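You operate a simulated robot arm through the tools that you are given. There is no shell and no other tool. Be economical: measure what you need, move in short steps, check, and stop when the job is done.

Carry out the task below with a simulated robot arm. There is one attempt and no reset: what you move stays moved.

## Task
Put one of the bottles from the top of the lay-up bench on the grey ply stack there.

It is judged by the outcome, as a careful person would: the job done as asked, and still so three seconds after it is handed in. It fails if anything else is knocked over, pushed out of place, dropped, spilled or broken.

## Robot
A 6-joint arm with a two-finger parallel gripper, fixed in place. Base frame: the origin is at the foot of the arm, x ahead of it, y to its left, z up; the work surface is at about z = 0.8. Lengths are in m, angles in degrees, forces in N, time in s.
With the tool pointing down near the work surface it reaches from about 0.26 to 0.68 m from the base axis. Its first joint turns from -66.0 to 66.0 degrees. Payload 2.9 kg.
Tool frame: the origin (TCP) lies between the finger pads and is the grasp point; the fingertips stand 0.03 m ahead of it; z points along the fingers, y is the line along which they close. The gripper opens to 0.11 m. The fingers are 0.02 m wide and 0.01 m thick; the gripper's body (0.048 by 0.112 m) begins 0.055 m behind the TCP.
Orientation is told as [roll, pitch, yaw] about the base's x, y, z axes, in that order, counted from this pose: with the fingers straight down and closing along the base's y, the tool's x points along the base's -x, its y along +y and its z along -z.

## Interface
- The arm moves only by the tool apply_moves. Its argument "moves" is a list that holds one entry, the list of rows, each a list of 6 numbers: the shift along the base's x, y, z in cm, then the turn, a rotation vector about the base's x, y, z in degrees. In form: [[[tx, ty, tz, rx, ry, rz], ...]]. A call has 1 to 12 rows; each row shifts and turns the commanded pose from where the row before left it. "jaw" is the finger opening in cm, from 0 to 11, set as the call begins (left out, the last holds). Each row takes 0.2 s and may step no farther than 0.05 m and 8.6 degrees from the row before; otherwise, or with a gripper value out of range, the whole call is refused. Where a pose cannot be reached the arm comes as near as it can. A force on the tool above 40 N (or 10 N above the force at the start of the call, whichever is more), or a blocked arm, ends the call early, and 0.2 s more pass. Each finger travels about 0.108 m/s and halts on what it meets, pressing with about 25 N; the grip force reading is that of the motor and also rises with nothing between the fingers. The clock runs only during rows and for 0.2 s after the last one: add rows that do not move to give the fingers time. The reply holds the time, the measured pose of the TCP, the force on the tool along the base axes, the opening and the grip force, in the units named above and with some noise.
- Cameras (640 x 400 px; columns grow to the right, rows downward): "scene" is fixed at [0.083, 0.4383, 1.3898]; the picture's right is [-0.69, -0.72, 0.00], its down [-0.38, 0.37, -0.85] and it looks along [0.61, -0.59, -0.53] (base axes); focal length 360 px, centre (320, 200). "wrist" rides on the gripper at [0.072, 0.017, -0.103] in the tool frame; the picture's right is [-0.23, 0.97, 0.00], its down [-0.76, -0.18, -0.62] and it looks along [-0.61, -0.14, 0.78] (tool axes); focal length 222 px, centre (320, 200).
- capture(camera): a new picture of that camera. The clock stands still meanwhile.
- measure_at(camera, pixels): there is no depth. For up to 12 entries [column, row, z] of the newest picture of that camera ("zoom" is the newest enlarged one), the place [x, y] in the base frame at which the ray of that pixel passes the height z, good to about 0.002 m. The clock stands still meanwhile.
- zoom(camera, box): a new picture of the part [left, top, right, bottom] of that camera's present view, enlarged. The clock stands still meanwhile.
- job_done(): hands the job in; it is judged then, once.

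Go step by step. Measure first, check grasps and placings, and put right what went wrong. The budget is 60 turns and 26 pictures, counting those below and the enlarged ones. Unless the task says otherwise, let go and move clear before handing in, and close with one line.

The tools are called after "Call:" as name(argument=value, ...) on one line, values as JSON. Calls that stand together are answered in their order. apply_moves: Moves the arm, as the interface text tells. Its arguments: {"type":"object","properties":{"moves":{"type":"array","items":{"type":"array","items":{"type":"array","items":{"type":"number"}}}},"jaw":{"type":"number"}},"required":["moves"]} The other tools are called the same way: capture (camera) takes a picture; measure_at (camera, pixels) gives the place at which the rays of pixels pass given heights; zoom (camera, box) takes an enlarged picture of a part of a camera's view; job_done () hands the job in.

At the start:

```text
clock: 0.0
tool_pos: [0.4526, -0.1254, 1.047]
orientation: [0.0, 0.0, 0.0]
wrist_force: [0.1, 0.3, 0.5]
gripper_width: 0.1101
finger_force: 0.2
```

scene: 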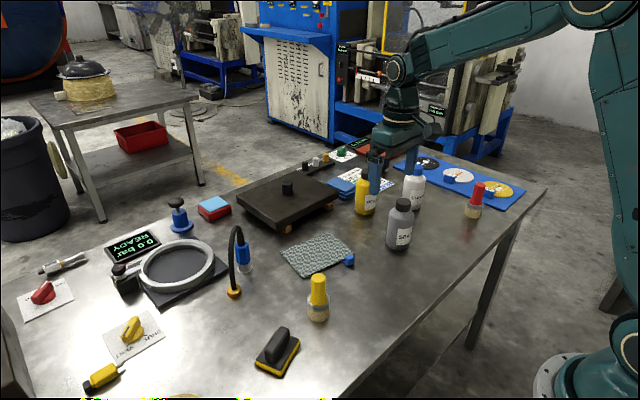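
wrist: 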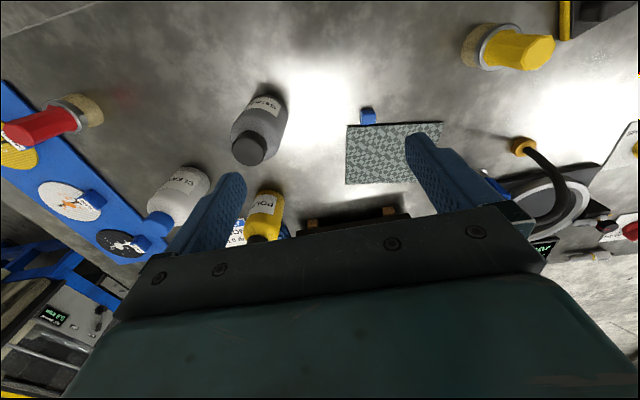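

The scene shows a grey bottle (400,225), a white one (414,188), a yellow one (364,198), and a grey woven ply stack near (316,256). I'll enlarge this area.

Call:
zoom(camera="scene", box=[220, 140, 540, 340])

Call:
measure_at(camera="scene", pixels=[[280, 251, 0.8], [327, 233, 0.8], [354, 258, 0.8], [305, 278, 0.8], [398, 248, 0.8], [404, 201, 0.95], [411, 208, 0.8], [364, 213, 0.8], [318, 319, 0.8]])

```text
2.00 times, centred on (380, 240) of scene
```

zoom: 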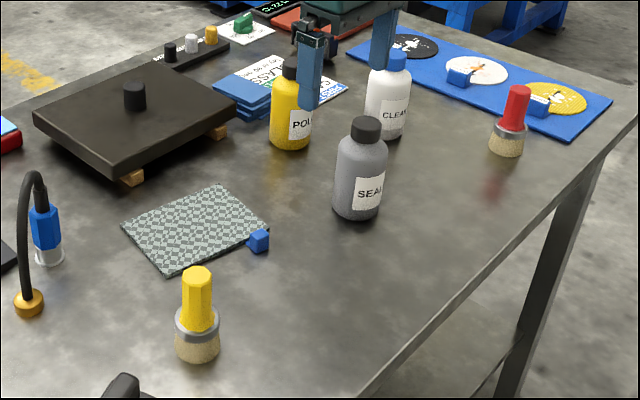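

```text
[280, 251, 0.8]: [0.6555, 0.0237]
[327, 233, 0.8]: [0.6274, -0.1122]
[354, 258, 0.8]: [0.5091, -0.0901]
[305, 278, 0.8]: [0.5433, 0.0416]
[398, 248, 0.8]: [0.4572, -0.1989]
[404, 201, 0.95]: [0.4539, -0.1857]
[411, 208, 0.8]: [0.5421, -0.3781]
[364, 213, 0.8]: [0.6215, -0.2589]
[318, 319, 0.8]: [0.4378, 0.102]
```

The grey SEAL bottle stands free and closest to the stack. I'll intersect rays from both cameras to get its height and axis.

Call:
zoom(camera="wrist", box=[160, 60, 480, 260])

Call:
measure_at(camera="scene", pixels=[[403.5, 201, 0.9], [403.5, 201, 0.92], [403.5, 201, 0.94], [403.5, 201, 0.96], [385, 244, 0.8], [411, 244, 0.8], [387, 217, 0.87], [414, 217, 0.87], [279, 251, 0.81], [327, 233, 0.81], [354, 256, 0.81], [305, 275, 0.81]])

```text
2.00 times, centred on (320, 160) of wrist
```

zoom: 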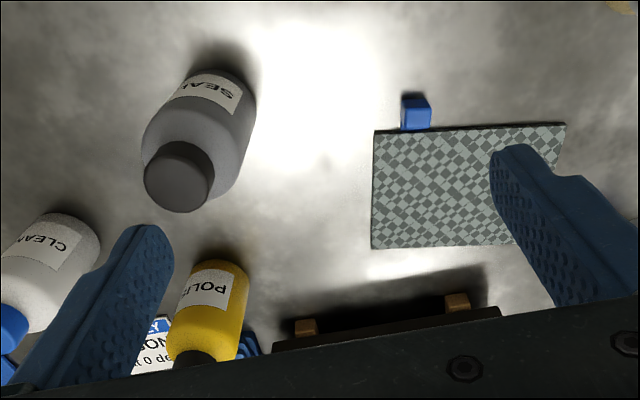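

```text
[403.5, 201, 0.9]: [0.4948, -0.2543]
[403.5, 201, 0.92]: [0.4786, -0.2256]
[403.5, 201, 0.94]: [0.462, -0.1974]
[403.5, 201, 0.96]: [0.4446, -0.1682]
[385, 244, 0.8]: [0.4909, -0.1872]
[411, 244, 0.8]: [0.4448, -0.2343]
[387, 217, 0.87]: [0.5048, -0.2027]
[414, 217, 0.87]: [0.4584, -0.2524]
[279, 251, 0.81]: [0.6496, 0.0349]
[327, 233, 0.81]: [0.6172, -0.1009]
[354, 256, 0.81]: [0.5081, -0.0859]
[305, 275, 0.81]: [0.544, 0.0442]
```

The cap top in the wrist zoom is near (177,178). I'll measure it at several heights, along with the stack corners.

Call:
measure_at(camera="zoom", pixels=[[177, 180, 0.92], [177, 180, 0.93], [177, 180, 0.94], [374, 130, 0.805], [566, 122, 0.805], [371, 248, 0.805], [514, 244, 0.805], [142, 160, 0.87], [245, 150, 0.87], [415, 112, 0.82], [300, 335, 0.82]])

```text
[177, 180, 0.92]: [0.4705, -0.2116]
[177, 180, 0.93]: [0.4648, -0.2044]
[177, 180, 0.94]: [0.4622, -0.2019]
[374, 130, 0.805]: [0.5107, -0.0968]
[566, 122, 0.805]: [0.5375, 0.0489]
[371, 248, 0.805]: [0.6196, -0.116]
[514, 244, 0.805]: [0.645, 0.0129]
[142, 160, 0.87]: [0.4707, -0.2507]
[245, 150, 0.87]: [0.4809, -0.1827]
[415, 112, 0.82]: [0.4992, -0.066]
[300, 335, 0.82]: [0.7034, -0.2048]
```

The bottle axis is about (0.472,-0.214), its top about 0.925 and its diameter about 0.066. The stack centre is about (0.58,-0.035). I'll move over the bottle high up and look again.

Call:
apply_moves(moves=[[[1, -4.4, 0, 0, 0, 0], [0.94, -4.46, 0, 0, 0, 0], [0, 0, -4, 0, 0, 0], [0, 0, 0, 0, 0, 0]]], jaw=11)

Call:
capture(camera="wrist")

Call:
capture(camera="scene")

```text
clock: 1.0
tool_pos: [0.4723, -0.2143, 1.0061]
orientation: [-0.1, -0.1, 0.0]
wrist_force: [-0.7, 0.9, -0.6]
gripper_width: 0.1103
finger_force: 0.0
```

```text
21 pictures are left
```

wrist: 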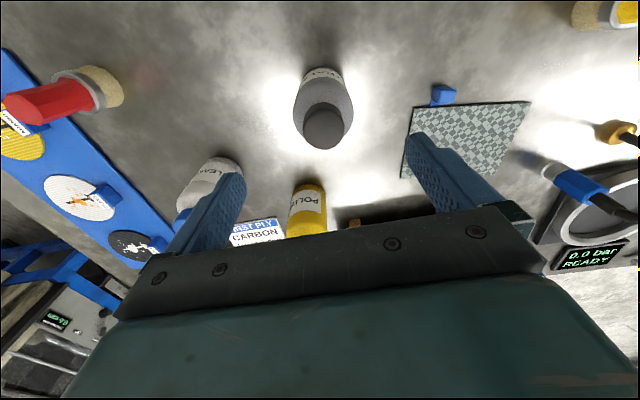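

```text
20 pictures are left
```

scene: 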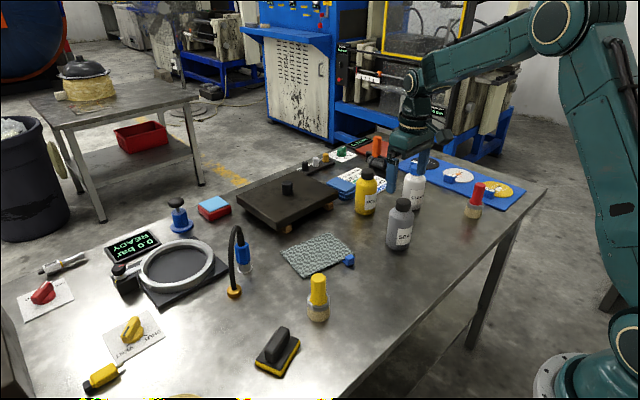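

The cap shows at about (325,127) in the wrist view, near where it should be below the TCP. I'll measure it precisely.

Call:
measure_at(camera="wrist", pixels=[[324, 129, 0.925], [324, 129, 0.935], [324, 129, 0.915], [293, 112, 0.87], [354, 110, 0.87], [307, 75, 0.8], [343, 75, 0.8], [188, 213, 0.925]])

Call:
zoom(camera="wrist", box=[240, 40, 400, 140])

Call:
zoom(camera="scene", box=[320, 160, 480, 260])

```text
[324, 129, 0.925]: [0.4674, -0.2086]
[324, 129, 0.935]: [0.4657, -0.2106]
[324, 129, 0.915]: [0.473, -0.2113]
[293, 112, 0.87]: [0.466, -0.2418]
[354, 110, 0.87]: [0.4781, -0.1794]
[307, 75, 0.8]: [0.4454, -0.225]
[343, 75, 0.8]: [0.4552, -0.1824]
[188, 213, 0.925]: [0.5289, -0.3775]
```

```text
4.00 times, centred on (320, 90) of wrist
```

zoom: 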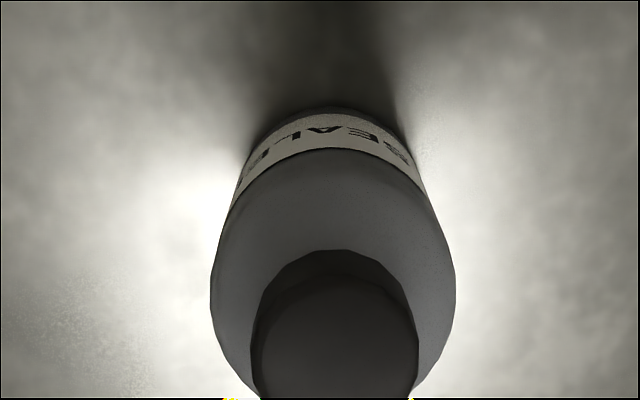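

```text
4.00 times, centred on (400, 210) of scene
```

zoom: 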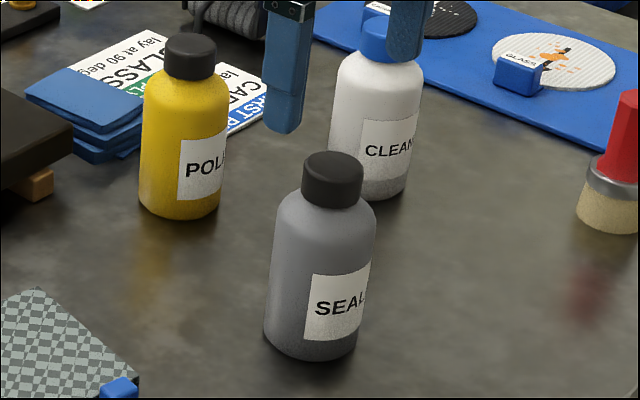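

The axis is about (0.470,-0.211), and the straight wall reaches about z 0.885. I'll descend to TCP z 0.878 with the jaw open.

Call:
apply_moves(moves=[[[-0.2, 0.3, -2, 0, 0, 0], [0, 0, -3, 0, 0, 0], [0, 0, -3, 0, 0, 0], [0, 0, -2, 0, 0, 0], [0, 0, -1.5, 0, 0, 0], [0, 0, -1.3, 0, 0, 0], [0, 0, 0, 0, 0, 0]]], jaw=11)

Call:
zoom(camera="scene", box=[320, 160, 480, 260])

```text
clock: 2.6
tool_pos: [0.47, -0.2107, 0.8781]
orientation: [0.0, -0.1, 0.0]
wrist_force: [-0.7, 0.0, -0.8]
gripper_width: 0.1103
finger_force: 0.0
```

```text
4.00 times, centred on (400, 210) of scene
```

zoom: 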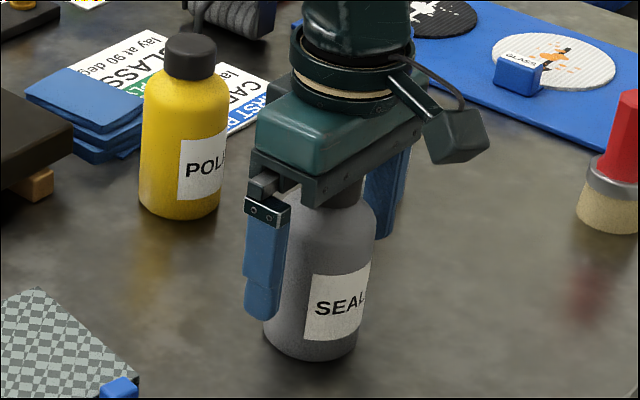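

The fingers straddle the grey bottle with no contact force. I'll close on it.

Call:
apply_moves(moves=[[[0, 0, 0, 0, 0, 0], [0, 0, 0, 0, 0, 0], [0, 0, 0, 0, 0, 0], [0, 0, 0, 0, 0, 0]]], jaw=4.5)

```text
clock: 3.6
tool_pos: [0.4695, -0.2111, 0.8795]
orientation: [-0.1, 0.0, 0.1]
wrist_force: [-0.1, 0.5, 0.2]
gripper_width: 0.0597
finger_force: 24.8
```

The fingers halted at 0.060 m with 24.8 N, so the bottle is held. I'll lift it slowly and check.

Call:
apply_moves(moves=[[[0, 0, 0.5, 0, 0, 0], [0, 0, 1, 0, 0, 0], [0, 0, 1.5, 0, 0, 0], [0, 0, 2, 0, 0, 0], [0, 0, 2, 0, 0, 0], [0, 0, 0, 0, 0, 0]]])

Call:
capture(camera="scene")

```text
clock: 5.0
tool_pos: [0.4686, -0.2111, 0.949]
orientation: [0.0, 0.0, -0.1]
wrist_force: [0.2, 0.5, -2.9]
gripper_width: 0.0598
finger_force: 24.9
```

```text
16 pictures are left
```

scene: 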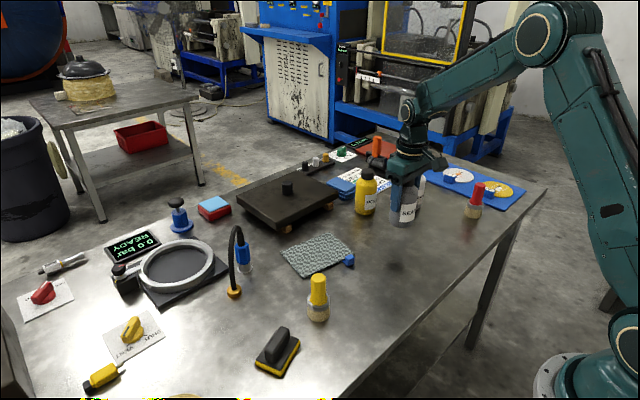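

The bottle is up and clear at (404,212). Before moving over, I'll check where the hose (232,292)/(245,272) and the slab edge near (328,207) lie relative to the stack.

Call:
measure_at(camera="scene", pixels=[[234, 292, 0.8], [245, 272, 0.8], [238, 228, 0.9], [275, 232, 0.83], [337, 200, 0.83], [287, 185, 0.87], [279, 251, 0.805], [327, 233, 0.805], [354, 257, 0.805], [305, 277, 0.805], [348, 262, 0.8]])

```text
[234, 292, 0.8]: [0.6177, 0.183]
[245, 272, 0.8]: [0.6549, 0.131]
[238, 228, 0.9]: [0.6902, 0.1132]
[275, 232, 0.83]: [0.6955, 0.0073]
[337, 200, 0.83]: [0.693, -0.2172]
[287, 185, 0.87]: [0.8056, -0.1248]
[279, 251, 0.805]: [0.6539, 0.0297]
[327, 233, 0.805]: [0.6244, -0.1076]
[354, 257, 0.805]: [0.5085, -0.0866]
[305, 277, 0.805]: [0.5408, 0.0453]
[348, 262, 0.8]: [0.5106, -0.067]
```

The hose (y > 0.11) and the slab (x > 0.69) clear the stack centre at (0.581,-0.032). I'll carry the bottle there at height, y first.

Call:
apply_moves(moves=[[[0, 2, 0, 0, 0, 0], [0, 3, 0, 0, 0, 0], [0, 3, 0, 0, 0, 0], [1, 3, 0, 0, 0, 0], [2, 3, 0, 0, 0, 0], [2.5, 2, 0, 0, 0, 0], [2.5, 1.5, 0, 0, 0, 0], [2, 0.4, 0, 0, 0, 0], [1.2, 0, 0, 0, 0, 0], [0, 0, 0, 0, 0, 0]]])

Call:
zoom(camera="scene", box=[220, 160, 420, 285])

Call:
capture(camera="wrist")

```text
clock: 7.2
tool_pos: [0.5821, -0.0317, 0.9483]
orientation: [-0.1, 0.1, -0.1]
wrist_force: [-0.2, -0.1, -2.6]
gripper_width: 0.0597
finger_force: 24.9
```

```text
3.20 times, centred on (320, 222) of scene
```

zoom: 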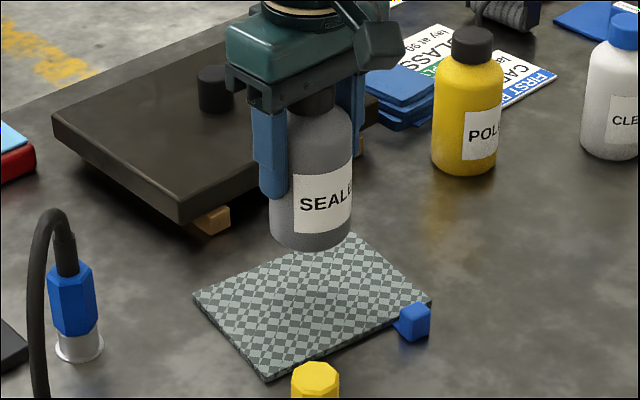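

```text
14 pictures are left
```

wrist: 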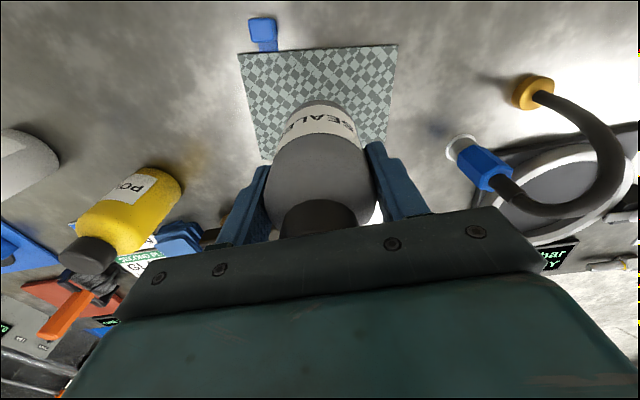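

The bottle is upright over the stack with its base at z about 0.869. I'll lower it most of the way, then feel for contact in small steps.

Call:
apply_moves(moves=[[[0, 0, -2, 0, 0, 0], [0, 0, -2, 0, 0, 0], [0, 0, -1, 0, 0, 0], [0, 0, -0.5, 0, 0, 0], [0, 0, 0, 0, 0, 0]]])

Call:
zoom(camera="scene", box=[240, 190, 400, 290])

```text
clock: 8.4
tool_pos: [0.5817, -0.032, 0.8931]
orientation: [0.1, 0.0, 0.0]
wrist_force: [-0.8, 0.4, -3.3]
gripper_width: 0.0597
finger_force: 25.1
```

```text
4.00 times, centred on (320, 240) of scene
```

zoom: 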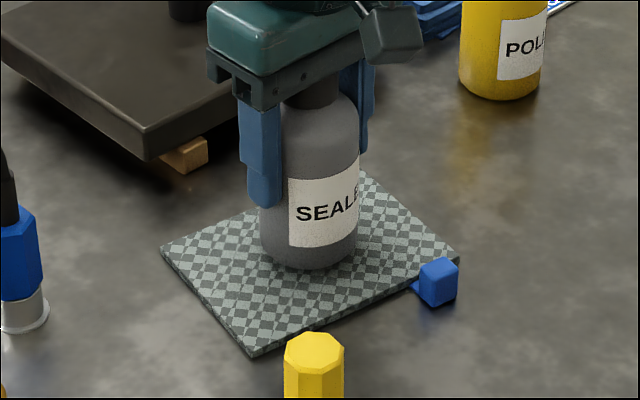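

The base is about 1 cm above the stack and well inside it. I'll go down in 2 mm steps.

Call:
apply_moves(moves=[[[0, 0, -0.3, 0, 0, 0], [0, 0, -0.2, 0, 0, 0], [0, 0, -0.1, 0, 0, 0], [0, 0, 0, 0, 0, 0]]])

```text
clock: 9.4
tool_pos: [0.5808, -0.0316, 0.8871]
orientation: [0.1, 0.0, 0.1]
wrist_force: [0.8, 0.3, -3.4]
gripper_width: 0.0593
finger_force: 24.8
```

Call:
apply_moves(moves=[[[0, 0, -0.15, 0, 0, 0], [0, 0, 0, 0, 0, 0]]])

```text
clock: 10.0
tool_pos: [0.5826, -0.0329, 0.8864]
orientation: [0.0, 0.0, -0.1]
wrist_force: [0.6, -0.9, -3.0]
gripper_width: 0.0597
finger_force: 24.8
```

The force still reads only the bottle's weight (-3 N), so there is no contact yet. I'll keep stepping down.

Call:
apply_moves(moves=[[[0, 0, -0.15, 0, 0, 0], [0, 0, 0, 0, 0, 0]]])

```text
clock: 10.6
tool_pos: [0.5813, -0.0314, 0.8835]
orientation: [0.0, 0.0, 0.0]
wrist_force: [-0.6, -0.2, -2.1]
gripper_width: 0.0596
finger_force: 25.3
```

Call:
apply_moves(moves=[[[0, 0, -0.1, 0, 0, 0], [0, 0, 0, 0, 0, 0]]])

```text
clock: 11.2
tool_pos: [0.5825, -0.0312, 0.8831]
orientation: [0.0, -0.1, -0.2]
wrist_force: [-1.4, -1.1, 0.2]
gripper_width: 0.0597
finger_force: 25.0
```

The force rose from -3 N to about 0, so the stack now carries the bottle. I'll open the fingers.

Call:
apply_moves(moves=[[[0, 0, 0, 0, 0, 0], [0, 0, 0, 0, 0, 0], [0, 0, 0, 0, 0, 0]]], jaw=10)

Call:
zoom(camera="scene", box=[240, 170, 400, 270])

```text
clock: 12.0
tool_pos: [0.5818, -0.0317, 0.8838]
orientation: [-0.1, 0.1, 0.0]
wrist_force: [0.0, -0.7, 0.0]
gripper_width: 0.0998
finger_force: 0.1
```

```text
4.00 times, centred on (320, 220) of scene
```

zoom: 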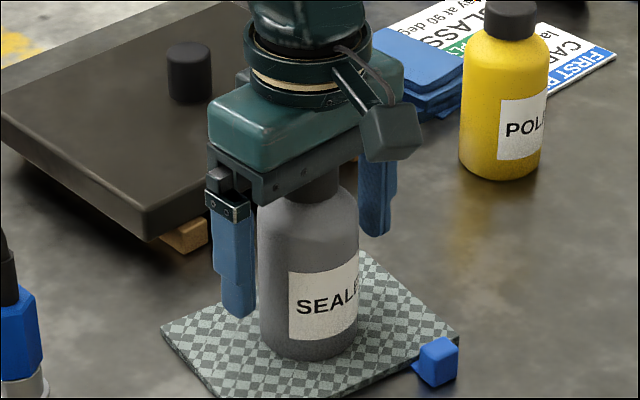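

The bottle stands free and both fingers are clear. I'll rise straight up and check.

Call:
apply_moves(moves=[[[0, 0, 1, 0, 0, 0], [0, 0, 2, 0, 0, 0], [0, 0, 3, 0, 0, 0], [0, 0, 3, 0, 0, 0], [0, 0, 3, 0, 0, 0], [0, 0, 3, 0, 0, 0], [0, 0, 0, 0, 0, 0]]])

Call:
capture(camera="scene")

```text
clock: 13.6
tool_pos: [0.5822, -0.0315, 1.0342]
orientation: [0.0, 0.0, 0.0]
wrist_force: [0.3, 0.9, -0.1]
gripper_width: 0.1
finger_force: 0.1
```

```text
11 pictures are left
```

scene: 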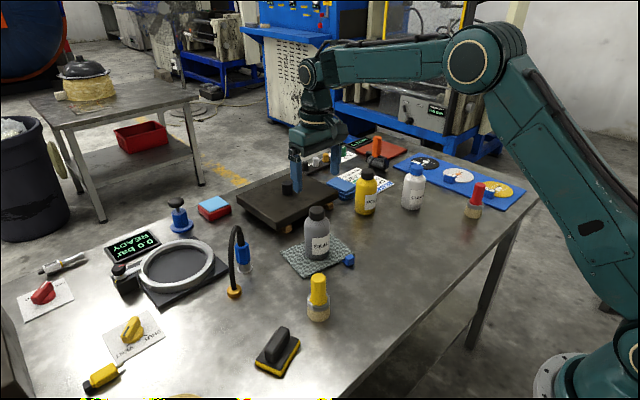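

The grey bottle stands upright on the ply stack at (318,240), nothing else has moved, and the gripper is clear. I'm handing the job in.

Call:
job_done()

```text
The job is handed in.
```

The grey SEAL bottle is standing upright near the middle of the grey ply stack, the gripper is clear of it, and nothing else was disturbed.
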